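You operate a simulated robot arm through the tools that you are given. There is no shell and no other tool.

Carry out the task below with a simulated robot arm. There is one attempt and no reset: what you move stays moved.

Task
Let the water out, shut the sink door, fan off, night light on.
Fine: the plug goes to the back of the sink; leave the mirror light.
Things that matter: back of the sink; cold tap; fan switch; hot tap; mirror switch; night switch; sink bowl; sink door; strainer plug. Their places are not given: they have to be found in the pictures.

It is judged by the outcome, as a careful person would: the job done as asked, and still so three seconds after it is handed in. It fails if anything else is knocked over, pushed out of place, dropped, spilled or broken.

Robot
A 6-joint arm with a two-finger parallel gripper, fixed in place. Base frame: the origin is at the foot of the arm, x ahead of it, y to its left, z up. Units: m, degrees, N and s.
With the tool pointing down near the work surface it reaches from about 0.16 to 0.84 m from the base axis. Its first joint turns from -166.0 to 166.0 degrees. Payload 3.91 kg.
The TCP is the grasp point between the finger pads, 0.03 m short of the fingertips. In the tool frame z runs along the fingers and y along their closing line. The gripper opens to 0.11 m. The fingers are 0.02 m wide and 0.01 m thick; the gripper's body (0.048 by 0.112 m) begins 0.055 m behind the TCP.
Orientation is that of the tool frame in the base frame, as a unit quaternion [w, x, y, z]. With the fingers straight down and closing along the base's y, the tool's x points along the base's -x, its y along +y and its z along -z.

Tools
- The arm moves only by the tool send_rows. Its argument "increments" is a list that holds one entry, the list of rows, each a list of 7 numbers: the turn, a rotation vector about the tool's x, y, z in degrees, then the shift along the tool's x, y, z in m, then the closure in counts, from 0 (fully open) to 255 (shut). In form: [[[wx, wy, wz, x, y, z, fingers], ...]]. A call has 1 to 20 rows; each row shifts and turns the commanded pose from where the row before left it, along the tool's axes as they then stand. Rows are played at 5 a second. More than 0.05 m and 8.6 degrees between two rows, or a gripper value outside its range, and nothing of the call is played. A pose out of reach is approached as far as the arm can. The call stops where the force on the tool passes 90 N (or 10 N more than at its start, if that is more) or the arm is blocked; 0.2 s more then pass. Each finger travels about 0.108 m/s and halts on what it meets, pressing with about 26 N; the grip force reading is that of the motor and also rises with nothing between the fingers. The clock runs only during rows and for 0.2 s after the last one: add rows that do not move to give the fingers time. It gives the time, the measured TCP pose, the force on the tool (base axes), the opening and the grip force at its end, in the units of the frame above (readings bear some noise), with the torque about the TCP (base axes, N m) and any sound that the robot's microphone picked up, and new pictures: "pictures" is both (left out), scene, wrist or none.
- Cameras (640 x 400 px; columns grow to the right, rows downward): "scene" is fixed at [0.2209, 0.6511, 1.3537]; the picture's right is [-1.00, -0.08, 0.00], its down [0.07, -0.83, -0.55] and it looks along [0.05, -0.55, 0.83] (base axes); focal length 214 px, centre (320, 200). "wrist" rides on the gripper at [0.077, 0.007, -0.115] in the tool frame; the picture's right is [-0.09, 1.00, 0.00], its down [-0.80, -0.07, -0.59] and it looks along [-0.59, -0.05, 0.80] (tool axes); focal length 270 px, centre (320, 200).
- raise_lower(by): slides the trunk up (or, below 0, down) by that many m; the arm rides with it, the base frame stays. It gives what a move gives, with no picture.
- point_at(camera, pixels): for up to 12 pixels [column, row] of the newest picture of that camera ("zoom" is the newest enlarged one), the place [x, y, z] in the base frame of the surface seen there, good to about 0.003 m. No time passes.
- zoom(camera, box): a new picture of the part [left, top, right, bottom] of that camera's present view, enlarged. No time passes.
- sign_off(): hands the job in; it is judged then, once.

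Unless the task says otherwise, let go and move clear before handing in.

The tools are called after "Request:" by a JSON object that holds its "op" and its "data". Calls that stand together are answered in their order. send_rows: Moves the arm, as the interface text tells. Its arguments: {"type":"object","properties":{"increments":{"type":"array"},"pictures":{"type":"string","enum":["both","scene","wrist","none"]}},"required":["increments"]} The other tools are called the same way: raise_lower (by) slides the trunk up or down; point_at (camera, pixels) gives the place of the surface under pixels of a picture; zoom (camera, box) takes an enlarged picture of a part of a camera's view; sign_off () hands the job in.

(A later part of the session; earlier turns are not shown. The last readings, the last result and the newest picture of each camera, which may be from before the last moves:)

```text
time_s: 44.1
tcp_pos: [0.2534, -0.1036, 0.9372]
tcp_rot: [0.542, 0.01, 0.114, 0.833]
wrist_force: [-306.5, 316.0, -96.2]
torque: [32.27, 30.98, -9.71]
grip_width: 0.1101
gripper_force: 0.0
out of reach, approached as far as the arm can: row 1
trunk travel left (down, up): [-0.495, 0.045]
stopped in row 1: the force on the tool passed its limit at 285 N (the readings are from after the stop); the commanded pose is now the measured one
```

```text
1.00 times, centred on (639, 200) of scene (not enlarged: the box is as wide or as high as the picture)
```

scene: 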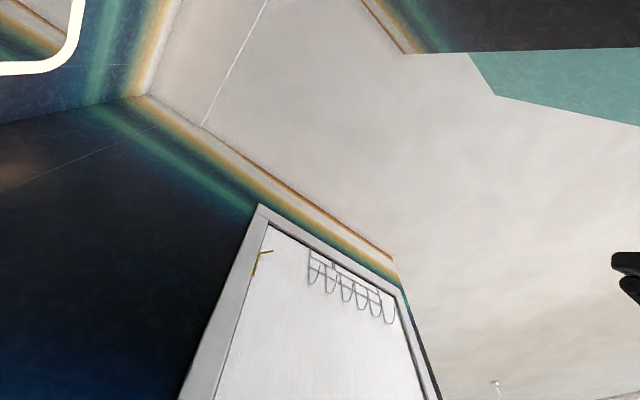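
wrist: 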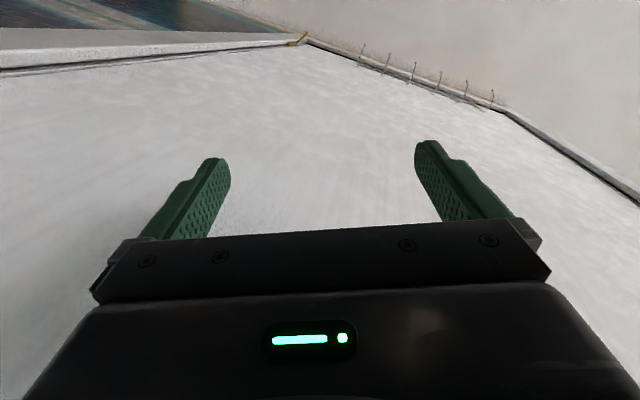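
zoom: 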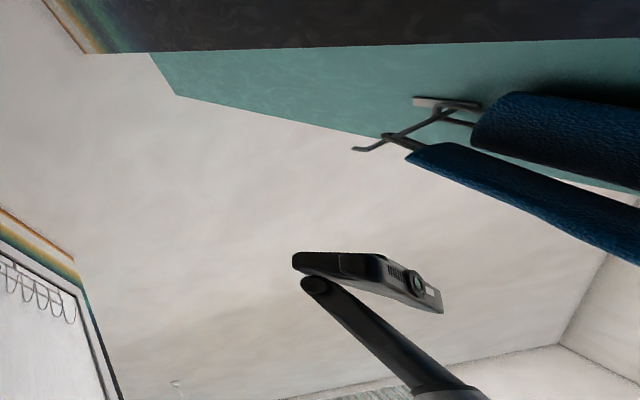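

The towels are back hanging on their hooks, and the head is closer to upright. I measure the mast again and keep going along the door.

Request:
{"op": "point_at", "data": {"camera": "zoom", "pixels": [[312, 285], [360, 325], [420, 370], [440, 385], [350, 262], [415, 285], [400, 140], [450, 165]]}}

Request:
{"op": "send_rows", "data": {"increments": [[[0, 0, 0, 0, 0, 0, 0]]], "pictures": "both"}}

Request:
{"op": "zoom", "data": {"camera": "scene", "box": [638, 0, 640, 400]}}

```text
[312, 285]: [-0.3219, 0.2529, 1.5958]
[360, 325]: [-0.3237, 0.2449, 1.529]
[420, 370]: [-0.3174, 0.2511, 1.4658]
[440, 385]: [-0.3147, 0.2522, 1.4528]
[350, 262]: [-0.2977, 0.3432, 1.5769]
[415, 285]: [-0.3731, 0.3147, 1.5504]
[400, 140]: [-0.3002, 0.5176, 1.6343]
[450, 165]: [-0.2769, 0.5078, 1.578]
```

```text
time_s: 44.4
tcp_pos: [0.2709, -0.121, 0.9613]
tcp_rot: [0.443, 0.189, 0.037, 0.876]
wrist_force: [-68.6, 38.9, -34.8]
torque: [2.17, 3.92, 0.02]
grip_width: 0.0995
gripper_force: 0.0
trunk travel left (down, up): [-0.495, 0.045]
stopped in row 1: the arm was blocked; the commanded pose is now the measured one
```

scene: 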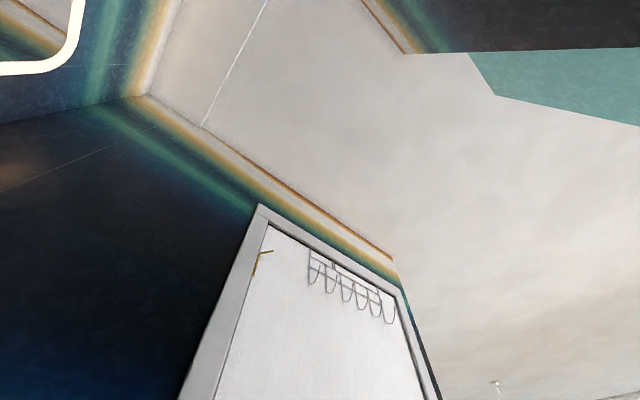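
wrist: 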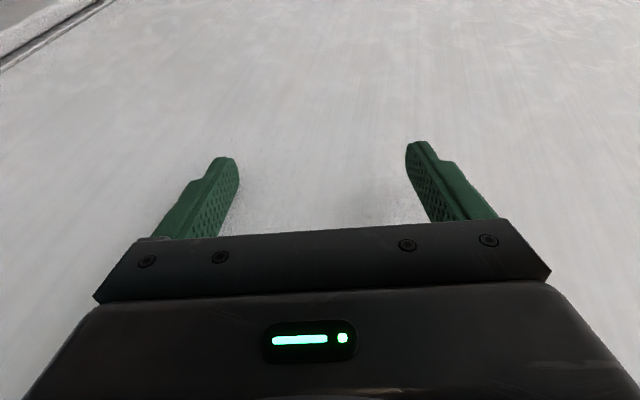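

```text
1.00 times, centred on (639, 200) of scene (not enlarged: the box is as wide or as high as the picture)
```

zoom: 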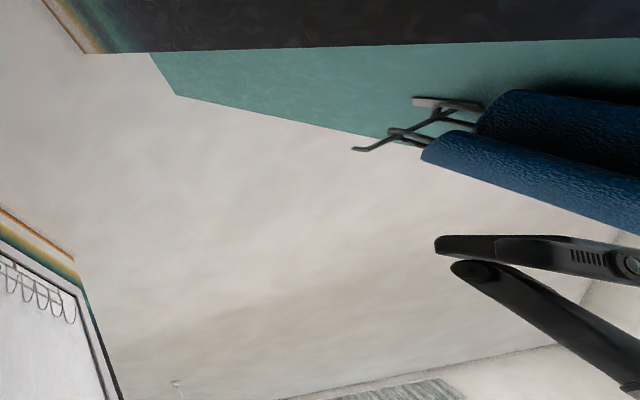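

Force has fallen to about 85 N. I command a retreat straight off the door again while it is lightly loaded.

Request:
{"op": "send_rows", "data": {"increments": [[[0, 0, 0, 0.042, 0.005, -0.015, 0], [0, 0, 0, 0.042, 0.005, -0.015, 0], [0, 0, 0, 0.042, 0.005, -0.015, 0]]], "pictures": "both"}}

Request:
{"op": "zoom", "data": {"camera": "scene", "box": [638, 0, 640, 400]}}

Request:
{"op": "zoom", "data": {"camera": "wrist", "box": [638, 0, 640, 400]}}

```text
time_s: 44.7
tcp_pos: [0.3009, -0.0636, 0.963]
tcp_rot: [0.309, 0.113, 0.188, 0.925]
wrist_force: [-235.4, 120.0, 126.4]
torque: [-0.86, 10.83, -12.47]
grip_width: 0.1103
gripper_force: 0.0
out of reach, approached as far as the arm can: row 1
trunk travel left (down, up): [-0.495, 0.045]
stopped in row 1: the force on the tool passed its limit at 515 N (the readings are from after the stop); the commanded pose is now the measured one
```

scene: 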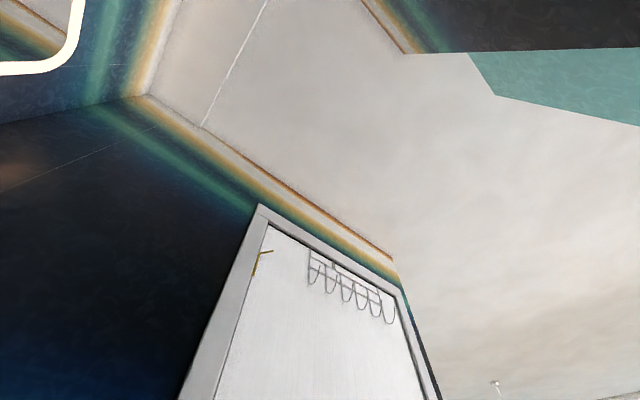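
wrist: 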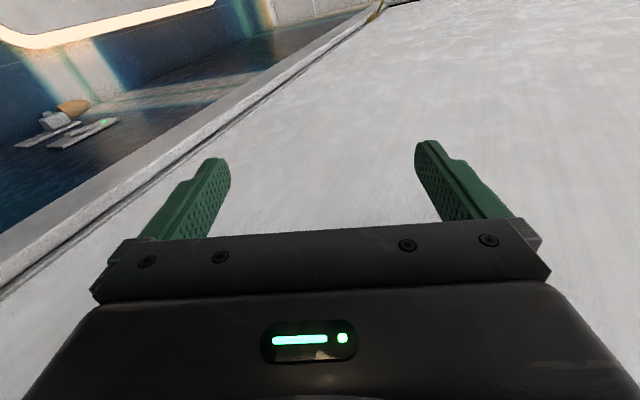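

```text
1.00 times, centred on (639, 200) of scene (not enlarged: the box is as wide or as high as the picture)
```

zoom: 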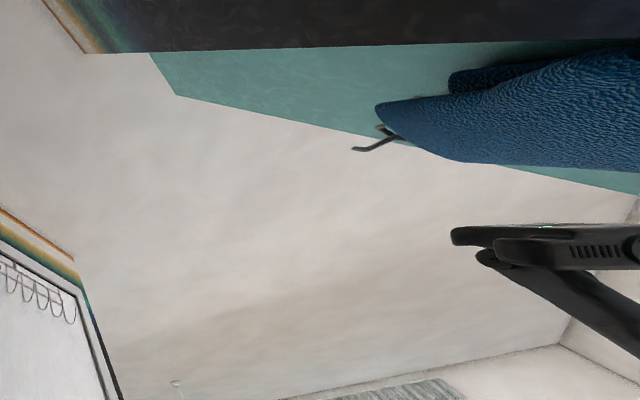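

```text
1.00 times, centred on (639, 200) of wrist (not enlarged: the box is as wide or as high as the picture)
```

zoom: 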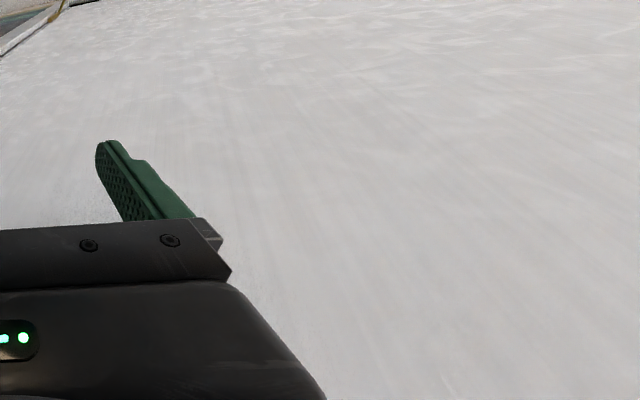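

The force peaked at 515 N, so commanding translation while wedged makes it worse. I let it settle with a null row and look at forces.

Request:
{"op": "send_rows", "data": {"increments": [[[0, 0, 0, 0, 0, 0, 0]]], "pictures": "wrist"}}

Request:
{"op": "zoom", "data": {"camera": "scene", "box": [638, 0, 640, 400]}}

```text
time_s: 45.0
tcp_pos: [0.4011, 0.039, 0.952]
tcp_rot: [0.153, 0.308, 0.167, 0.924]
wrist_force: [-79.9, 92.1, 130.4]
torque: [-11.75, -6.21, -2.36]
grip_width: 0.1003
gripper_force: 0.0
trunk travel left (down, up): [-0.495, 0.045]
stopped in row 1: the force on the tool passed its limit at 368 N (the readings are from after the stop); the commanded pose is now the measured one
```

wrist: 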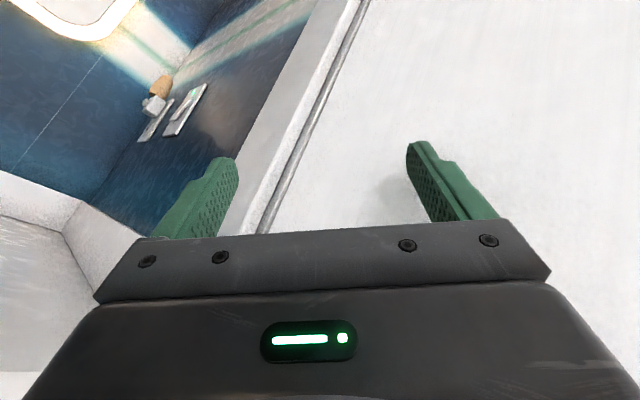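

```text
1.00 times, centred on (639, 200) of scene (not enlarged: the box is as wide or as high as the picture)
```

zoom: 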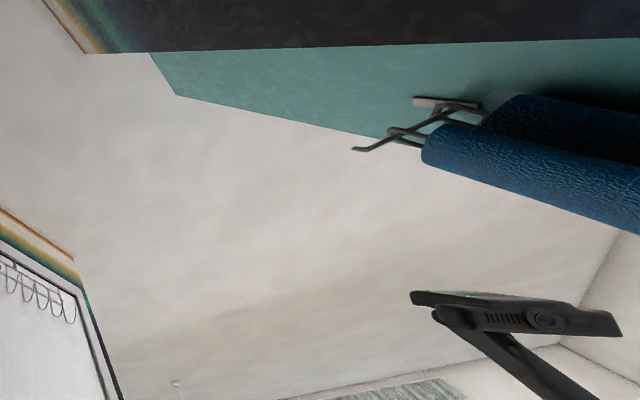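

It slid back the other way along the door. I measure the mast's place and lean now to understand the base's displacement.

Request:
{"op": "point_at", "data": {"camera": "zoom", "pixels": [[440, 312], [480, 345], [530, 385], [550, 398], [430, 298], [545, 320], [600, 325], [470, 295], [430, 145], [560, 180]]}}

Request:
{"op": "zoom", "data": {"camera": "wrist", "box": [0, 0, 2, 400]}}

Request:
{"op": "zoom", "data": {"camera": "wrist", "box": [0, 0, 640, 2]}}

```text
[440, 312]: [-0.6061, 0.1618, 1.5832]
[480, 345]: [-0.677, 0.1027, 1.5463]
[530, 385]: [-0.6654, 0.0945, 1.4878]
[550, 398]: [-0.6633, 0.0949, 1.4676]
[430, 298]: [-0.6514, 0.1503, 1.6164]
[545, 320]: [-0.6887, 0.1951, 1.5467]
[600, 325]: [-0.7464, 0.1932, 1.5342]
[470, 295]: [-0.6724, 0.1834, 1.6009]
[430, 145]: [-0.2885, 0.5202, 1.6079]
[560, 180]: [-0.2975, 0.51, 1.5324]
```

```text
1.00 times, centred on (1, 200) of wrist (not enlarged: the box is as wide or as high as the picture)
```

zoom: 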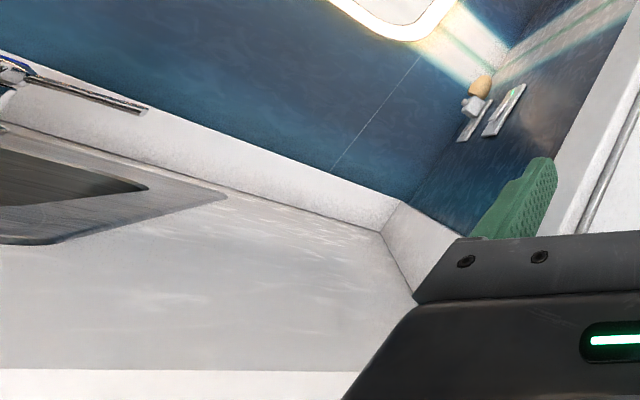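

```text
1.00 times, centred on (320, 1) of wrist (not enlarged: the box is as wide or as high as the picture)
```

zoom: 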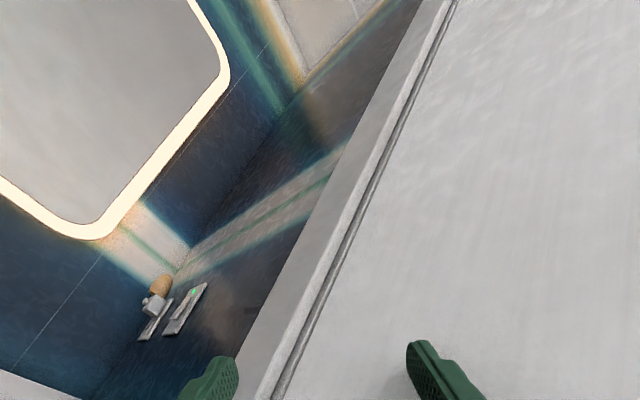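

The mast is moving about (now near [-0.66,0.10]), so the base yields under wall force and should spring back once the arm is free; each reset cancels my short retreats. I let it settle again first.

Request:
{"op": "send_rows", "data": {"increments": [[[0, 0, 0, 0, 0, 0, 0]]], "pictures": "none"}}

Request:
{"op": "send_rows", "data": {"increments": [[[0, 0, 0, 0, 0, 0, 0]]], "pictures": "wrist"}}

Request:
{"op": "zoom", "data": {"camera": "scene", "box": [638, 0, 640, 400]}}

```text
time_s: 45.3
tcp_pos: [0.4491, 0.1152, 0.8073]
tcp_rot: [-0.072, 0.414, 0.121, 0.899]
wrist_force: [-16.1, 61.0, 188.2]
torque: [8.35, -1.31, 5.76]
grip_width: 0.1077
gripper_force: 4.8
trunk travel left (down, up): [-0.495, 0.045]
stopped in row 1: the arm was blocked; the commanded pose is now the measured one
```

```text
time_s: 45.6
tcp_pos: [0.4166, 0.2233, 0.8211]
tcp_rot: [-0.191, 0.554, 0.204, 0.784]
wrist_force: [-17.8, 30.7, 2.1]
torque: [0.6, 0.57, -2.74]
grip_width: 0.0649
gripper_force: 0.0
trunk travel left (down, up): [-0.495, 0.045]
stopped in row 1: the arm was blocked; the commanded pose is now the measured one
```

wrist: 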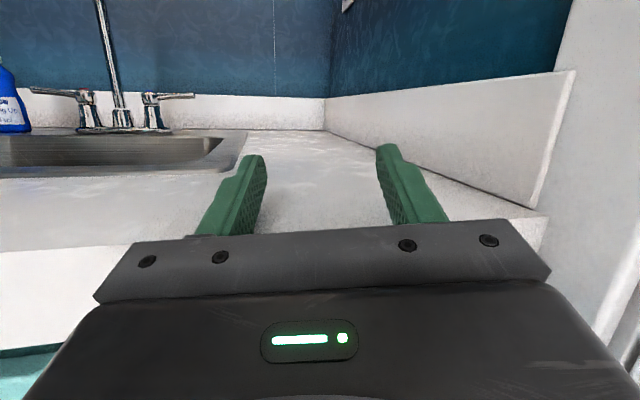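

```text
1.00 times, centred on (639, 200) of scene (not enlarged: the box is as wide or as high as the picture)
```

zoom: 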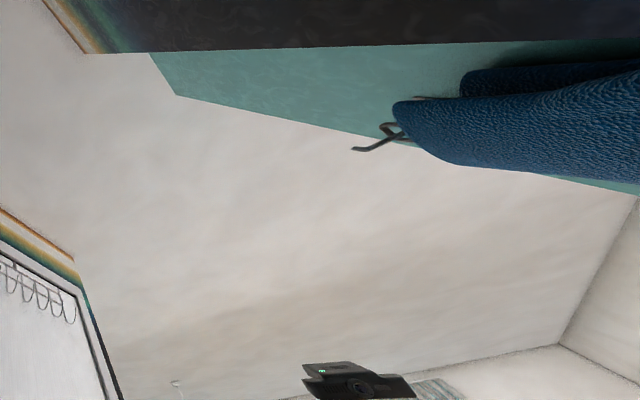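

Good: the gripper came free in front of the counter with little force, view upright, and the head is back near its place. I measure the head and then gently lift straight up/back.

Request:
{"op": "point_at", "data": {"camera": "zoom", "pixels": [[330, 380], [323, 370], [355, 388], [400, 395]]}}

Request:
{"op": "point_at", "data": {"camera": "wrist", "pixels": [[330, 190], [120, 210], [60, 280], [600, 200], [230, 180], [450, 170]]}}

```text
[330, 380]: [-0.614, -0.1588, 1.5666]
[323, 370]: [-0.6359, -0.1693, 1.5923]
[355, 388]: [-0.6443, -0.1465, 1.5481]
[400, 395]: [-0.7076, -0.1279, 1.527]
```

```text
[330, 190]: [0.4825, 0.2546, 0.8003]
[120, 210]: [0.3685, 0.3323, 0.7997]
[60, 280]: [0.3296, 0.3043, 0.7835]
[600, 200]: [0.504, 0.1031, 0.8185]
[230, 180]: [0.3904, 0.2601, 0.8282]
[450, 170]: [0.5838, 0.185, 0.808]
```

The base is displaced (head now at [-0.62,-0.16]), with the arm stretched out. I check with one more null row whether it returns.

Request:
{"op": "send_rows", "data": {"increments": [[[0, 0, 0, 0, 0, 0, 0]]], "pictures": "wrist"}}

Request:
{"op": "zoom", "data": {"camera": "scene", "box": [638, 0, 640, 400]}}

Request:
{"op": "zoom", "data": {"camera": "scene", "box": [320, 398, 640, 400]}}

```text
time_s: 46.0
tcp_pos: [0.4017, 0.2169, 0.814]
tcp_rot: [-0.275, 0.577, 0.318, 0.7]
wrist_force: [6.0, -5.5, 15.1]
torque: [-0.86, 0.85, 0.55]
grip_width: 0.097
gripper_force: 0.0
trunk travel left (down, up): [-0.495, 0.045]
stopped in row 1: the force on the tool passed its limit at 314 N (the readings are from after the stop); the commanded pose is now the measured one
```

wrist: 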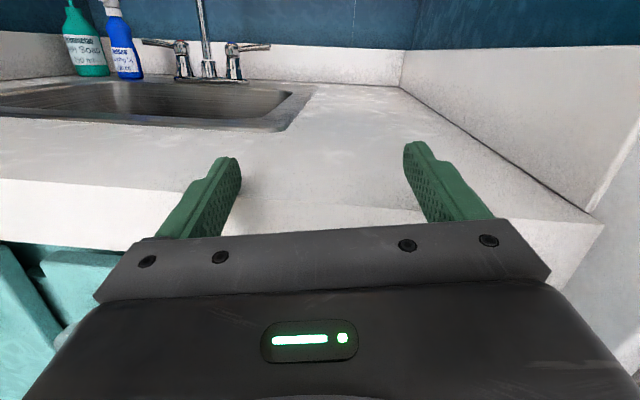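

```text
1.00 times, centred on (639, 200) of scene (not enlarged: the box is as wide or as high as the picture)
```

zoom: 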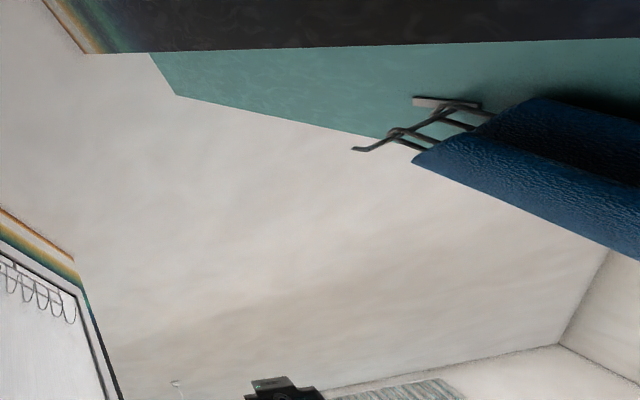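

```text
2.00 times, centred on (480, 399) of scene
```

zoom: 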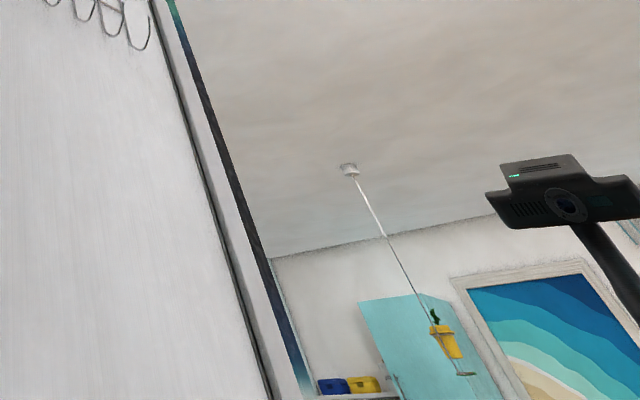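

The head now faces forward again and is visible at zoom (560,195). I measure it and look at the current tool surroundings.

Request:
{"op": "point_at", "data": {"camera": "zoom", "pixels": [[515, 175], [565, 205], [600, 240], [625, 280], [540, 170], [500, 210]]}}

Request:
{"op": "point_at", "data": {"camera": "wrist", "pixels": [[320, 200], [320, 150], [100, 200], [60, 280], [580, 225], [30, 290], [225, 165], [415, 150]]}}

```text
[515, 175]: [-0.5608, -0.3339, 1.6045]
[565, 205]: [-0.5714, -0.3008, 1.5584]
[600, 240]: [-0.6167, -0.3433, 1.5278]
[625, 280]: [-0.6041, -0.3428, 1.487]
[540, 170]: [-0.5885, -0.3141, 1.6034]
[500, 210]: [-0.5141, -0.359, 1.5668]
```

```text
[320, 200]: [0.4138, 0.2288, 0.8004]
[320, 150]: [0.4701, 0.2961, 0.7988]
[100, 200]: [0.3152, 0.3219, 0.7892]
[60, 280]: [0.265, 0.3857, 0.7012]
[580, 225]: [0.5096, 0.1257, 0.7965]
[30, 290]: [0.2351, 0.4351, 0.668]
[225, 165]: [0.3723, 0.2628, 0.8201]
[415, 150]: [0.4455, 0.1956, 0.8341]
```

Forces are small now. I send another null row to see if base and arm come to rest.

Request:
{"op": "send_rows", "data": {"increments": [[[0, 0, 0, 0, 0, 0, 0]]], "pictures": "wrist"}}

Request:
{"op": "zoom", "data": {"camera": "scene", "box": [320, 398, 640, 400]}}

Request:
{"op": "point_at", "data": {"camera": "zoom", "pixels": [[515, 175], [565, 205], [600, 240], [625, 280]]}}

```text
time_s: 46.2
tcp_pos: [0.3646, 0.2375, 0.8049]
tcp_rot: [-0.331, 0.584, 0.372, 0.641]
wrist_force: [18.5, -139.7, 215.2]
torque: [-5.02, -11.43, -7.6]
grip_width: 0.1103
gripper_force: 0.2
trunk travel left (down, up): [-0.495, 0.045]
stopped in row 1: the force on the tool passed its limit at 244 N (the readings are from after the stop); the commanded pose is now the measured one
```

wrist: 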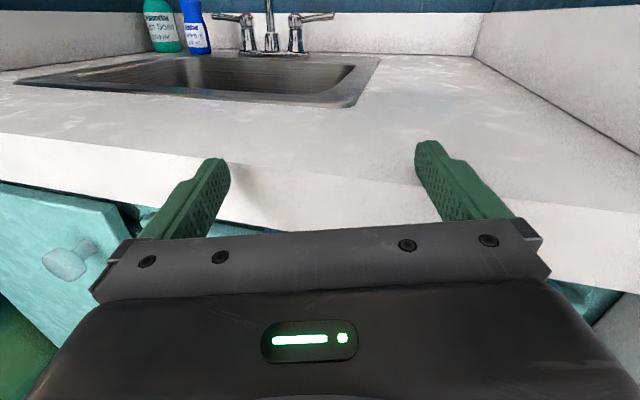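

```text
2.00 times, centred on (480, 399) of scene
```

zoom: 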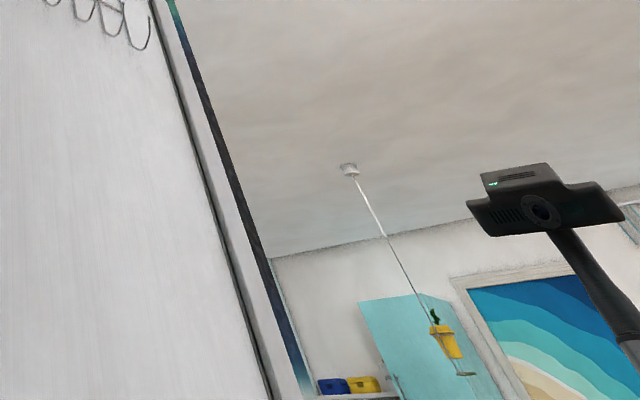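

```text
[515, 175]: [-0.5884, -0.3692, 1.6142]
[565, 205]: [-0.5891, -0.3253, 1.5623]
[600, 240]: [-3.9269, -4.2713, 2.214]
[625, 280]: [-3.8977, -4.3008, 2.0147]
```

The fingers now press the counter's front edge (force ≈255 N, mostly upward). I lift and back off from it.

Request:
{"op": "send_rows", "data": {"increments": [[[0, 0, 0, 0.035, 0, -0.03, 0], [0, 0, 0, 0.035, 0, -0.03, 0], [0, 0, 0, 0.035, 0, -0.03, 0]]], "pictures": "wrist"}}

Request:
{"op": "zoom", "data": {"camera": "scene", "box": [320, 398, 640, 400]}}

Request:
{"op": "point_at", "data": {"camera": "zoom", "pixels": [[515, 175], [545, 205], [500, 210], [600, 300], [470, 215], [480, 185]]}}

```text
time_s: 46.5
tcp_pos: [0.3213, 0.2823, 0.8037]
tcp_rot: [-0.357, 0.562, 0.46, 0.587]
wrist_force: [67.9, -105.7, 140.2]
torque: [1.14, -9.23, -7.21]
grip_width: 0.1102
gripper_force: 0.5
trunk travel left (down, up): [-0.495, 0.045]
stopped in row 1: the arm was blocked; the commanded pose is now the measured one
```

wrist: 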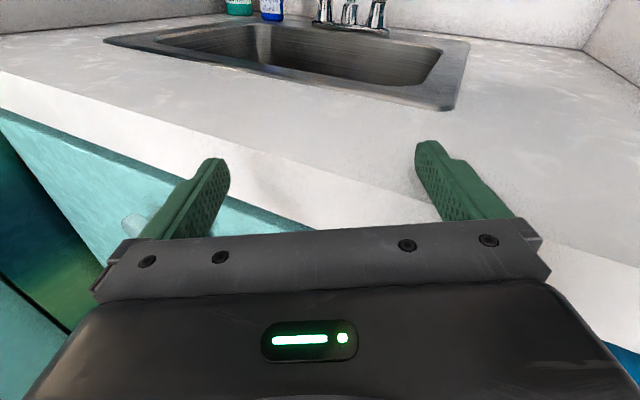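

```text
2.00 times, centred on (480, 399) of scene
```

zoom: 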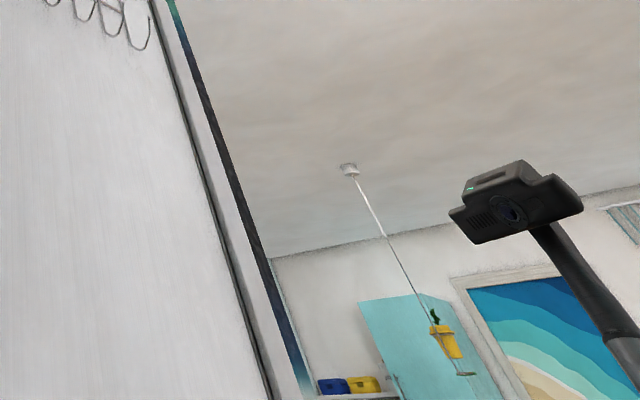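

```text
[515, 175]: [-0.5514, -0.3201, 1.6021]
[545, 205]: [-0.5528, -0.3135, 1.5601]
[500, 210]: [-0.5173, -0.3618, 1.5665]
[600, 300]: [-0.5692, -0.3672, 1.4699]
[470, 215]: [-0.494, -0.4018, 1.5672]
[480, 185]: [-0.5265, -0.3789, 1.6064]
```

The tool slides left along the counter edge. I measure the post's direction precisely to separate lean from displacement.

Request:
{"op": "point_at", "data": {"camera": "zoom", "pixels": [[553, 245], [565, 262], [580, 285], [592, 305], [605, 325], [620, 345], [630, 370], [636, 385]]}}

Request:
{"op": "zoom", "data": {"camera": "wrist", "box": [0, 0, 2, 400]}}

```text
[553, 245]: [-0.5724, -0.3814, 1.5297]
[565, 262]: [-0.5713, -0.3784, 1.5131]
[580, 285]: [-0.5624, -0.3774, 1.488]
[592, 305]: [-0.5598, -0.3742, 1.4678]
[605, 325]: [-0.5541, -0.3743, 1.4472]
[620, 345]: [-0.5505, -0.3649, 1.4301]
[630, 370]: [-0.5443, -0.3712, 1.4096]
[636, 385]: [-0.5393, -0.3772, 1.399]
```

```text
1.00 times, centred on (1, 200) of wrist (not enlarged: the box is as wide or as high as the picture)
```

zoom: 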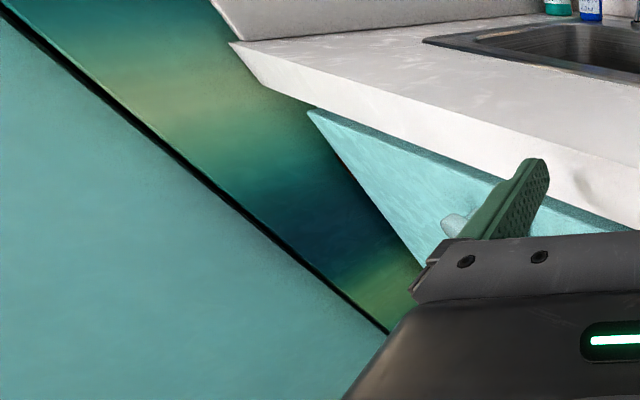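

The post leans ~14° and the base is pushed back while the tool presses on the counter edge. I command straight up (away from the counter) to unload it.

Request:
{"op": "send_rows", "data": {"increments": [[[0, 0, 0, 0.045, 0, -0.01, 0], [0, 0, 0, 0.045, 0, -0.01, 0], [0, 0, 0, 0.045, 0, -0.01, 0], [0, 0, 0, 0.045, 0, -0.01, 0]]], "pictures": "wrist"}}

Request:
{"op": "zoom", "data": {"camera": "scene", "box": [320, 398, 640, 400]}}

```text
time_s: 46.9
tcp_pos: [0.2501, 0.3048, 0.8029]
tcp_rot: [-0.437, 0.432, 0.633, 0.471]
wrist_force: [153.9, -3.8, 169.2]
torque: [6.9, -9.13, -5.68]
grip_width: 0.1108
gripper_force: 0.4
trunk travel left (down, up): [-0.495, 0.045]
stopped in row 1: the arm was blocked; the commanded pose is now the measured one
```

wrist: 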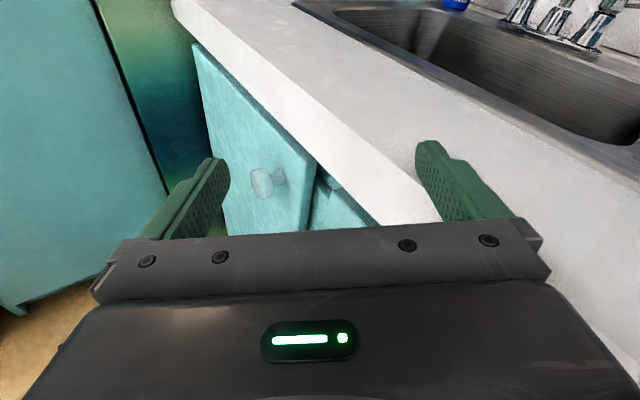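

```text
2.00 times, centred on (480, 399) of scene
```

zoom: 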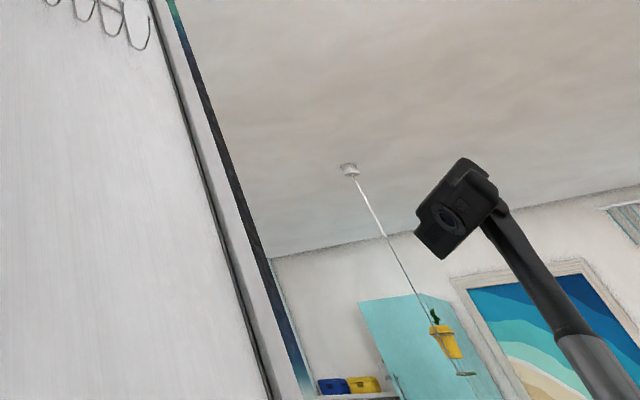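

The tool still presses down on the counter front while turning left. I raise the trunk by its remaining 4 cm to lift the arm off the counter.

Request:
{"op": "raise_lower", "data": {"by": 0.044}}

Request:
{"op": "zoom", "data": {"camera": "wrist", "box": [0, 0, 640, 400]}}

Request:
{"op": "zoom", "data": {"camera": "scene", "box": [320, 398, 640, 400]}}

```text
time_s: 47.2
tcp_pos: [-0.0032, 0.3773, 0.6777]
tcp_rot: [-0.584, 0.007, 0.809, 0.07]
wrist_force: [4.1, -3.1, 0.6]
torque: [0.14, 0.01, -0.18]
grip_width: 0.1103
gripper_force: 0.1
trunk travel left (down, up): [-0.499, 0.041]
stopped: the arm was blocked; the commanded pose is now the measured one
```

```text
1.00 times, centred on (320, 200) of wrist (not enlarged: the box is as wide or as high as the picture)
```

zoom: 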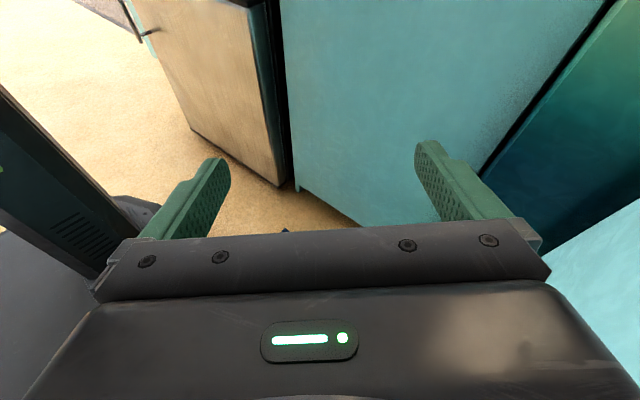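

```text
2.00 times, centred on (480, 399) of scene
```

zoom: 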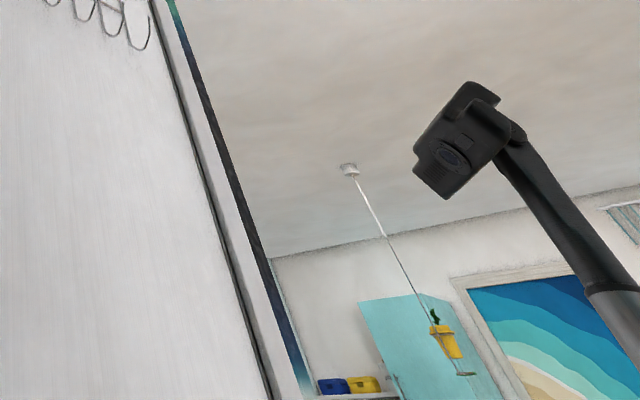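

The tool is now in free space at [0.00,0.38,0.68] with almost no force. I measure the mast and look around before anything else.

Request:
{"op": "point_at", "data": {"camera": "zoom", "pixels": [[450, 155], [520, 160], [545, 190], [570, 235], [600, 280], [620, 300]]}}

Request:
{"op": "zoom", "data": {"camera": "wrist", "box": [0, 0, 2, 400]}}

Request:
{"op": "zoom", "data": {"camera": "wrist", "box": [638, 0, 640, 400]}}

```text
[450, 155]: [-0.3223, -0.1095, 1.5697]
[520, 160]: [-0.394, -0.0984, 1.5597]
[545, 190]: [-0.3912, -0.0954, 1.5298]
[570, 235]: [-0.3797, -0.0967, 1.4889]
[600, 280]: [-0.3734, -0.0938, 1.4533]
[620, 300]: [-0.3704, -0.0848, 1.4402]
```

```text
1.00 times, centred on (1, 200) of wrist (not enlarged: the box is as wide or as high as the picture)
```

zoom: 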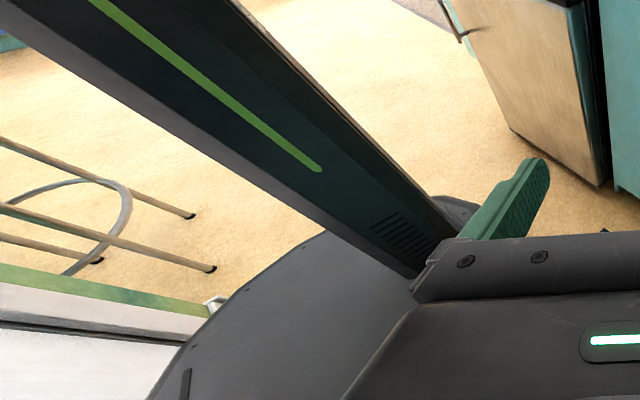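

```text
1.00 times, centred on (639, 200) of wrist (not enlarged: the box is as wide or as high as the picture)
```

zoom: 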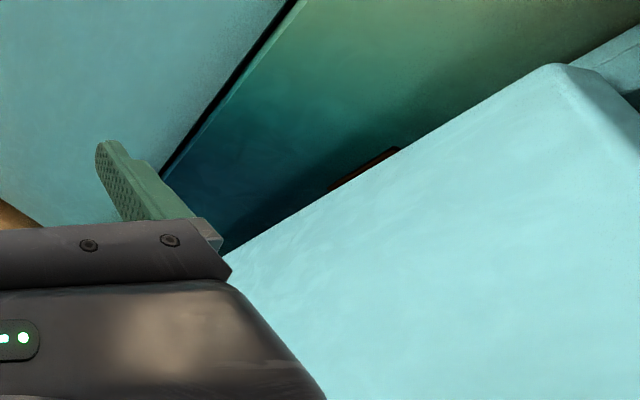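

I see the robot's column and base at left and the sink door close on the right. I let a null row pass to see whether the base rights itself now that the tool is free.

Request:
{"op": "send_rows", "data": {"increments": [[[0, 0, 0, 0, 0, 0, 0]]], "pictures": "both"}}

Request:
{"op": "zoom", "data": {"camera": "scene", "box": [320, 398, 640, 400]}}

Request:
{"op": "zoom", "data": {"camera": "scene", "box": [638, 0, 640, 400]}}

```text
time_s: 47.5
tcp_pos: [-0.3095, 0.2322, 0.5493]
tcp_rot: [-0.492, -0.429, 0.641, -0.404]
wrist_force: [3.0, 1.1, -3.0]
torque: [-0.27, 0.09, -0.14]
grip_width: 0.11
gripper_force: 0.0
trunk travel left (down, up): [-0.499, 0.041]
stopped in row 1: the arm was blocked; the commanded pose is now the measured one
```

scene: 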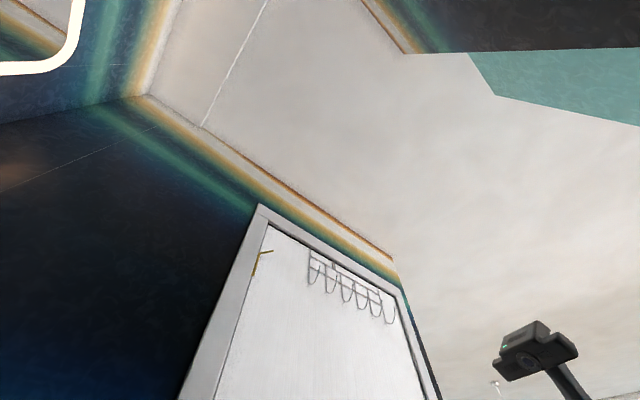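
wrist: 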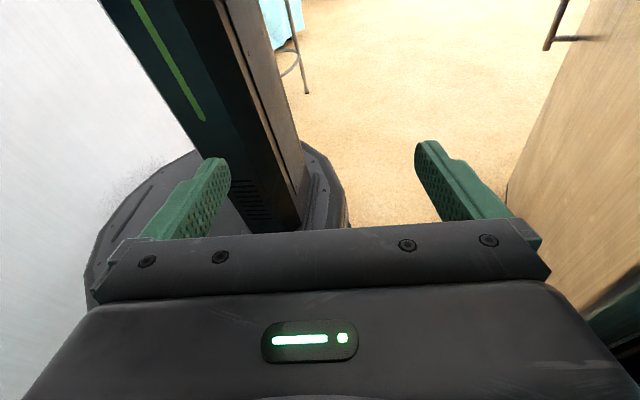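

```text
2.00 times, centred on (480, 399) of scene
```

zoom: 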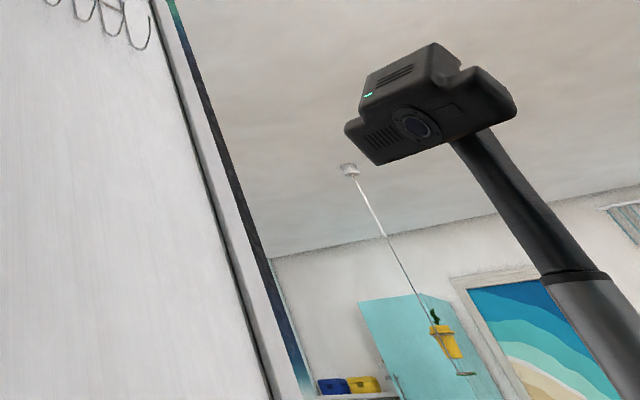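

```text
1.00 times, centred on (639, 200) of scene (not enlarged: the box is as wide or as high as the picture)
```

zoom: 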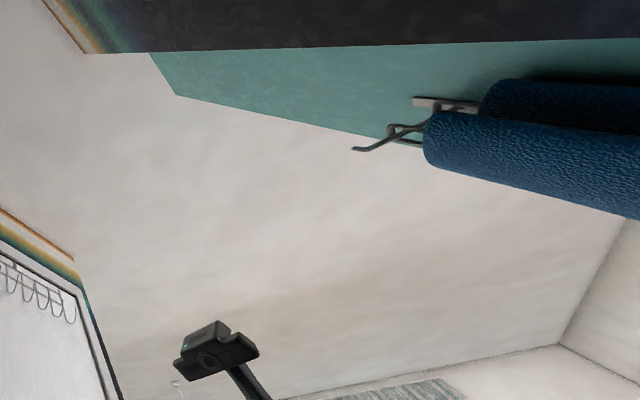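

The head is swinging back toward its original place; the base does right itself once free. One more null row to let everything settle.

Request:
{"op": "send_rows", "data": {"increments": [[[0, 0, 0, 0, 0, 0, 0], [0, 0, 0, 0, 0, 0, 0]]], "pictures": "both"}}

Request:
{"op": "zoom", "data": {"camera": "scene", "box": [320, 398, 640, 400]}}

```text
time_s: 47.9
tcp_pos: [-0.2928, 0.09, 0.5249]
tcp_rot: [0.117, 0.831, -0.155, 0.521]
wrist_force: [-1.9, 1.2, 0.3]
torque: [-0.09, -0.05, -0.09]
grip_width: 0.1098
gripper_force: 0.1
trunk travel left (down, up): [-0.499, 0.041]
stopped in row 1: the arm was blocked; the commanded pose is now the measured one
```

scene: 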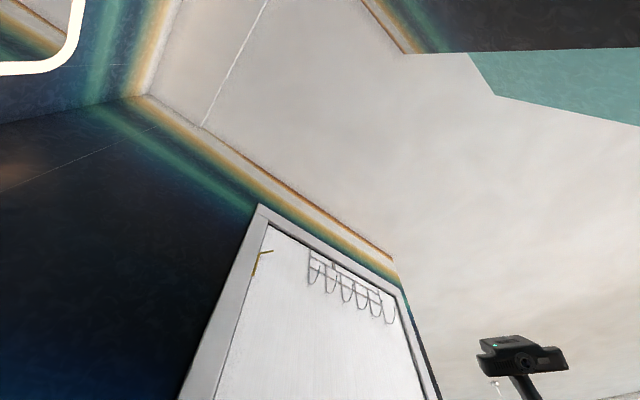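
wrist: 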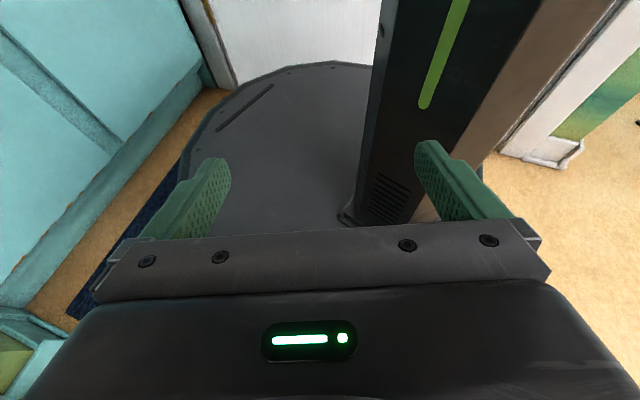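

```text
2.00 times, centred on (480, 399) of scene
```

zoom: 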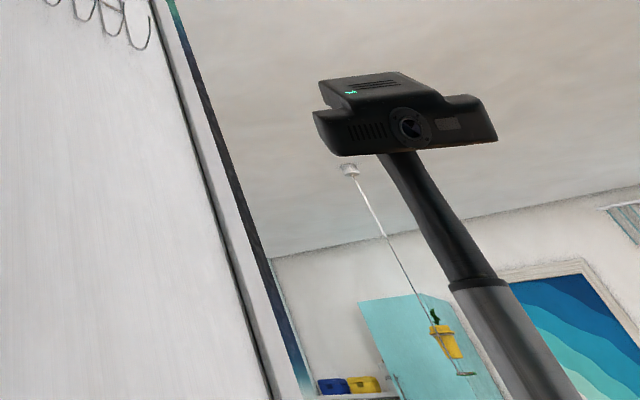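

The head is back near its original spot (scene (520,355)), facing as at the start. I measure it and zoom on what the wrist sees.

Request:
{"op": "point_at", "data": {"camera": "zoom", "pixels": [[370, 110], [410, 125], [350, 92], [400, 170], [440, 240], [480, 290], [520, 350]]}}

Request:
{"op": "zoom", "data": {"camera": "wrist", "box": [0, 0, 300, 300]}}

Request:
{"op": "point_at", "data": {"camera": "wrist", "pixels": [[100, 60], [60, 150], [30, 60], [20, 320], [280, 120], [420, 100], [380, 200], [300, 40], [600, 150], [500, 60], [200, 60], [130, 250]]}}

```text
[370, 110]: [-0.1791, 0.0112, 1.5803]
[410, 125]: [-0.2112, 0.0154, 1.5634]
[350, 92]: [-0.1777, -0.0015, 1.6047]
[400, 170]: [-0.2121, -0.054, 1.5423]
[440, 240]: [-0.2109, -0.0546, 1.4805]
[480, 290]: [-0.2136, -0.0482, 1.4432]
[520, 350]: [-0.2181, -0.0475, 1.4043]
```

```text
1.33 times, centred on (150, 150) of wrist
```

zoom: 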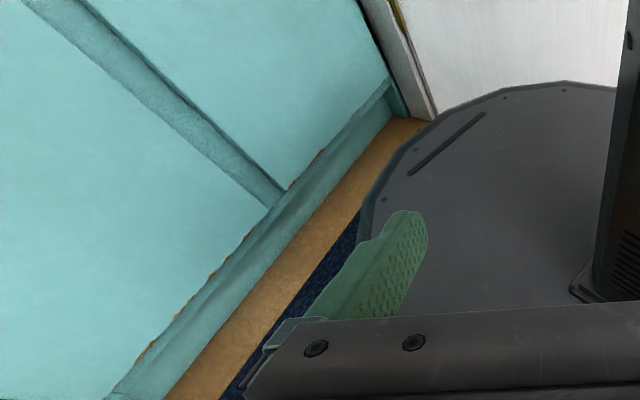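

```text
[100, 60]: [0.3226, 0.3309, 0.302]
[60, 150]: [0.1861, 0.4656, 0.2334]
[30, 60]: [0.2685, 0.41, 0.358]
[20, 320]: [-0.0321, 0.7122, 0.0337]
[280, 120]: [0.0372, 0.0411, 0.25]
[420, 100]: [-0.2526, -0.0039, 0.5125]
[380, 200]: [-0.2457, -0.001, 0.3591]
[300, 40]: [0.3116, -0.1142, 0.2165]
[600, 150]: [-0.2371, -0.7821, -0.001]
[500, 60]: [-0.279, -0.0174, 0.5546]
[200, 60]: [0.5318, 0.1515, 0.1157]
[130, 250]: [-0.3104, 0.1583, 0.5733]
```

The mast is vertical again at [-0.213,-0.05], so the base is back to nominal, and the sink door panel now lies in the cabinet-front plane (it seems to have been pushed shut). I check that a null row now holds still.

Request:
{"op": "send_rows", "data": {"increments": [[[0, 0, 0, 0, 0, 0, 0], [0, 0, 0, 0, 0, 0, 0]]], "pictures": "wrist"}}

```text
time_s: 48.2
tcp_pos: [-0.1132, 0.1715, 0.5489]
tcp_rot: [-0.205, 0.764, 0.277, 0.545]
wrist_force: [3.8, -10.5, 2.3]
torque: [0.23, 0.17, 0.64]
grip_width: 0.1099
gripper_force: 0.0
trunk travel left (down, up): [-0.499, 0.041]
stopped in row 1: the arm was blocked; the commanded pose is now the measured one
```

wrist: 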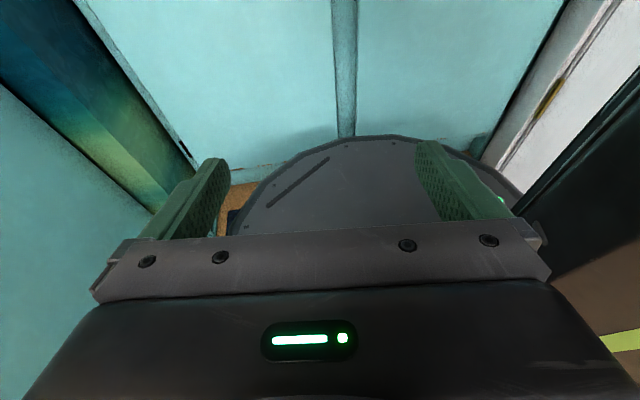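

Both sink doors look shut now (seam at (343,60)). The arm is still travelling toward its joint solution without contact; I keep giving null rows until it holds.

Request:
{"op": "send_rows", "data": {"increments": [[[0, 0, 0, 0, 0, 0, 0], [0, 0, 0, 0, 0, 0, 0]]], "pictures": "wrist"}}

```text
time_s: 48.5
tcp_pos: [-0.1006, 0.1664, 0.5481]
tcp_rot: [-0.209, 0.761, 0.271, 0.551]
wrist_force: [-1.7, 10.6, 0.0]
torque: [0.04, -0.04, 0.66]
grip_width: 0.1077
gripper_force: 0.0
trunk travel left (down, up): [-0.499, 0.041]
stopped in row 1: the arm was blocked; the commanded pose is now the measured one
```

wrist: 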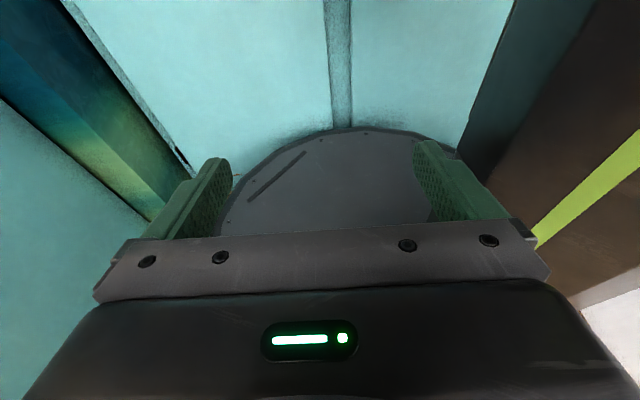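

It is almost at rest, but the wrist seems to rest against the robot's own column (at right). I move forward along the tool axis toward the cabinet, away from the column.

Request:
{"op": "send_rows", "data": {"increments": [[[0, 0, 0, 0, -0.01, 0.04, 0], [0, 0, 0, 0, -0.01, 0.04, 0], [0, 0, 0, 0, -0.01, 0.04, 0], [0, 0, 0, 0, 0, 0, 0]]], "pictures": "both"}}

Request:
{"op": "zoom", "data": {"camera": "scene", "box": [320, 398, 640, 400]}}

```text
time_s: 49.5
tcp_pos: [-0.0391, 0.2466, 0.5201]
tcp_rot: [-0.205, 0.762, 0.267, 0.553]
wrist_force: [1.1, -0.3, 0.1]
torque: [0.01, 0.0, 0.01]
grip_width: 0.1099
gripper_force: 0.0
out of reach, approached as far as the arm can: row 3
trunk travel left (down, up): [-0.499, 0.041]
```

scene: 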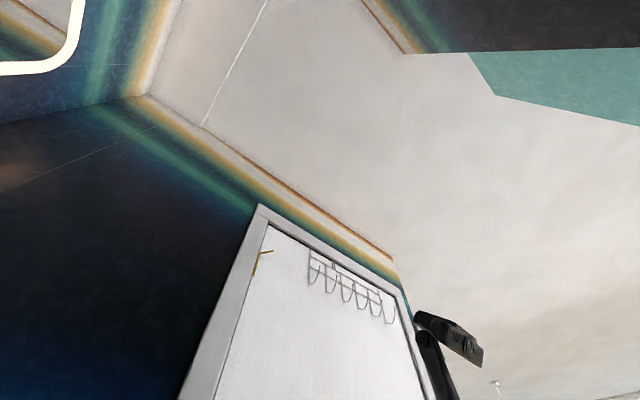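
wrist: 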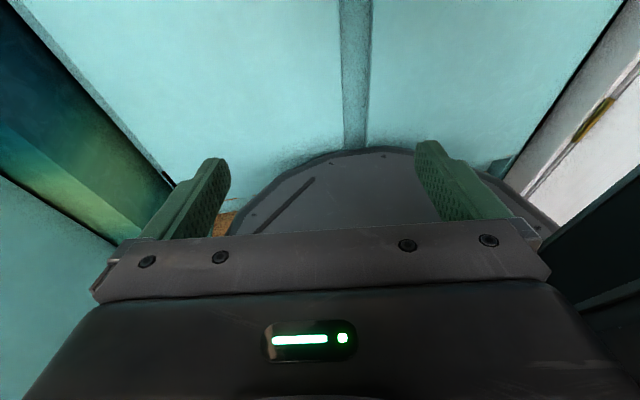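

```text
2.00 times, centred on (480, 399) of scene
```

zoom: 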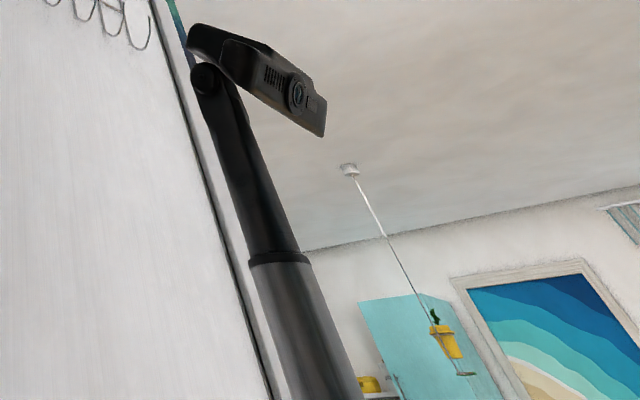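

That call ran without blocking. The head moved in view though (now at scene (440,345)); I measure it.

Request:
{"op": "point_at", "data": {"camera": "zoom", "pixels": [[205, 80], [230, 130], [250, 190], [275, 240], [290, 290], [310, 350], [295, 90], [225, 60]]}}

Request:
{"op": "zoom", "data": {"camera": "wrist", "box": [638, 0, 640, 400]}}

Request:
{"op": "zoom", "data": {"camera": "wrist", "box": [0, 398, 640, 400]}}

```text
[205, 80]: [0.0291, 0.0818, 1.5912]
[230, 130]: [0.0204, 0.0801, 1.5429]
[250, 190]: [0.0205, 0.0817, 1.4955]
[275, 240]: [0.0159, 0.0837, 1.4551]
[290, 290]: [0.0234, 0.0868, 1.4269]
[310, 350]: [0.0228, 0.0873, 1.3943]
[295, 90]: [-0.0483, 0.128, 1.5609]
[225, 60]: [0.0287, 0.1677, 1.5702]
```

```text
1.00 times, centred on (639, 200) of wrist (not enlarged: the box is as wide or as high as the picture)
```

zoom: 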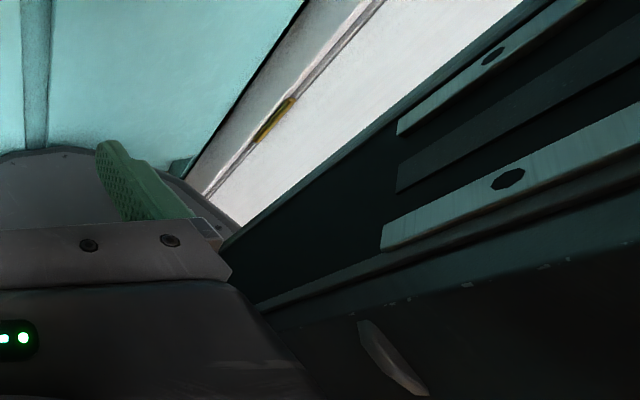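

```text
1.00 times, centred on (320, 399) of wrist (not enlarged: the box is as wide or as high as the picture)
```

zoom: 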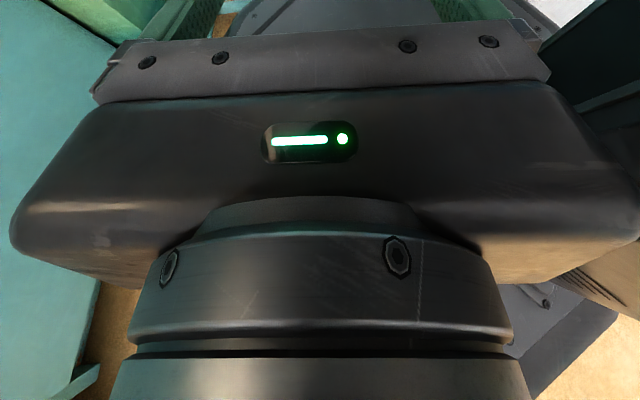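

The column has shifted (mast now near [0.02,0.08]) though vertical. I let a little time pass to see whether base and tool are steady.

Request:
{"op": "send_rows", "data": {"increments": [[[0, 0, 0, 0, 0, 0, 0], [0, 0, 0, 0, 0, 0, 0], [0, 0, 0, 0, 0, 0, 0], [0, 0, 0, 0, 0, 0, 0], [0, 0, 0, 0, 0, 0, 0]]], "pictures": "both"}}

Request:
{"op": "zoom", "data": {"camera": "scene", "box": [320, 398, 640, 400]}}

Request:
{"op": "point_at", "data": {"camera": "zoom", "pixels": [[205, 80], [250, 190], [290, 290], [310, 350], [295, 90]]}}

Request:
{"op": "point_at", "data": {"camera": "wrist", "pixels": [[380, 152], [250, 220], [300, 200], [440, 160], [355, 80], [200, 60], [480, 60], [600, 250], [270, 25], [610, 120]]}}

```text
time_s: 50.7
tcp_pos: [-0.0406, 0.2471, 0.5225]
tcp_rot: [-0.204, 0.763, 0.267, 0.553]
wrist_force: [0.2, 0.5, 0.5]
torque: [0.02, 0.02, 0.06]
grip_width: 0.1101
gripper_force: 0.1
trunk travel left (down, up): [-0.499, 0.041]
```

scene: 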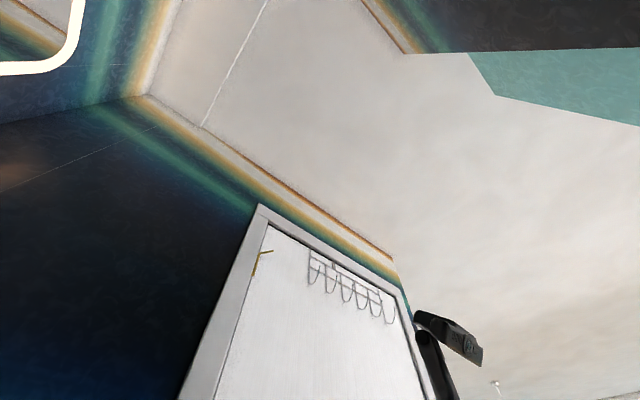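
wrist: 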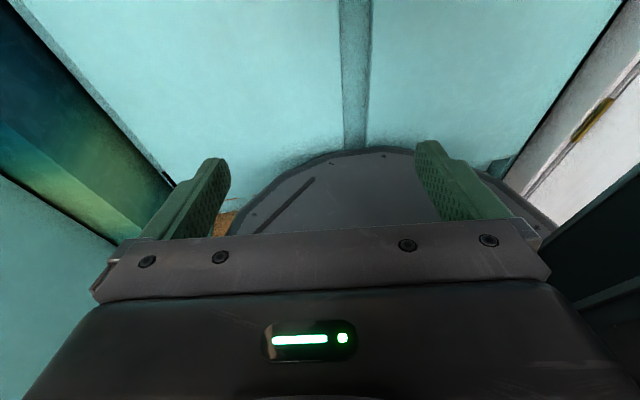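

```text
2.00 times, centred on (480, 399) of scene
```

zoom: 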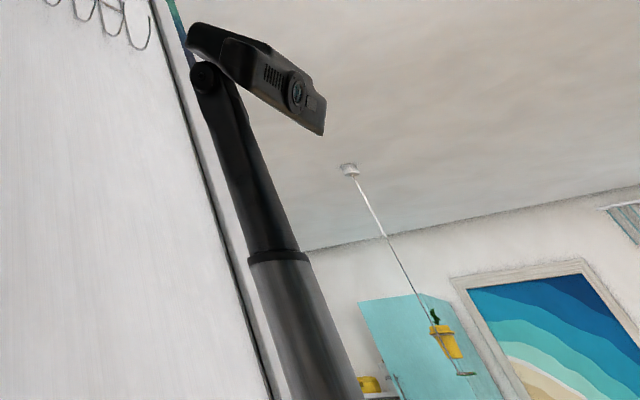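

```text
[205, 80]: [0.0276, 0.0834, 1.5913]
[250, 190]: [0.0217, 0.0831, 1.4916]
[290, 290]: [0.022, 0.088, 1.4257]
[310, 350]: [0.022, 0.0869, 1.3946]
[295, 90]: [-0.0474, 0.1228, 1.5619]
```

```text
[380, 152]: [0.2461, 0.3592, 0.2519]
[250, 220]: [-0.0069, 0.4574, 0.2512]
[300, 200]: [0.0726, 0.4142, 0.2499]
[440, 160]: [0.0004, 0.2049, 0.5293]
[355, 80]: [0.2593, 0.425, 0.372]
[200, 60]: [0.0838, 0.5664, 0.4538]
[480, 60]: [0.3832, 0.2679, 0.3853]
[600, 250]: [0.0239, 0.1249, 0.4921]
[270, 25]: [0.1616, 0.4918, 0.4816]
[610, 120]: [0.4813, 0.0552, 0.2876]
```

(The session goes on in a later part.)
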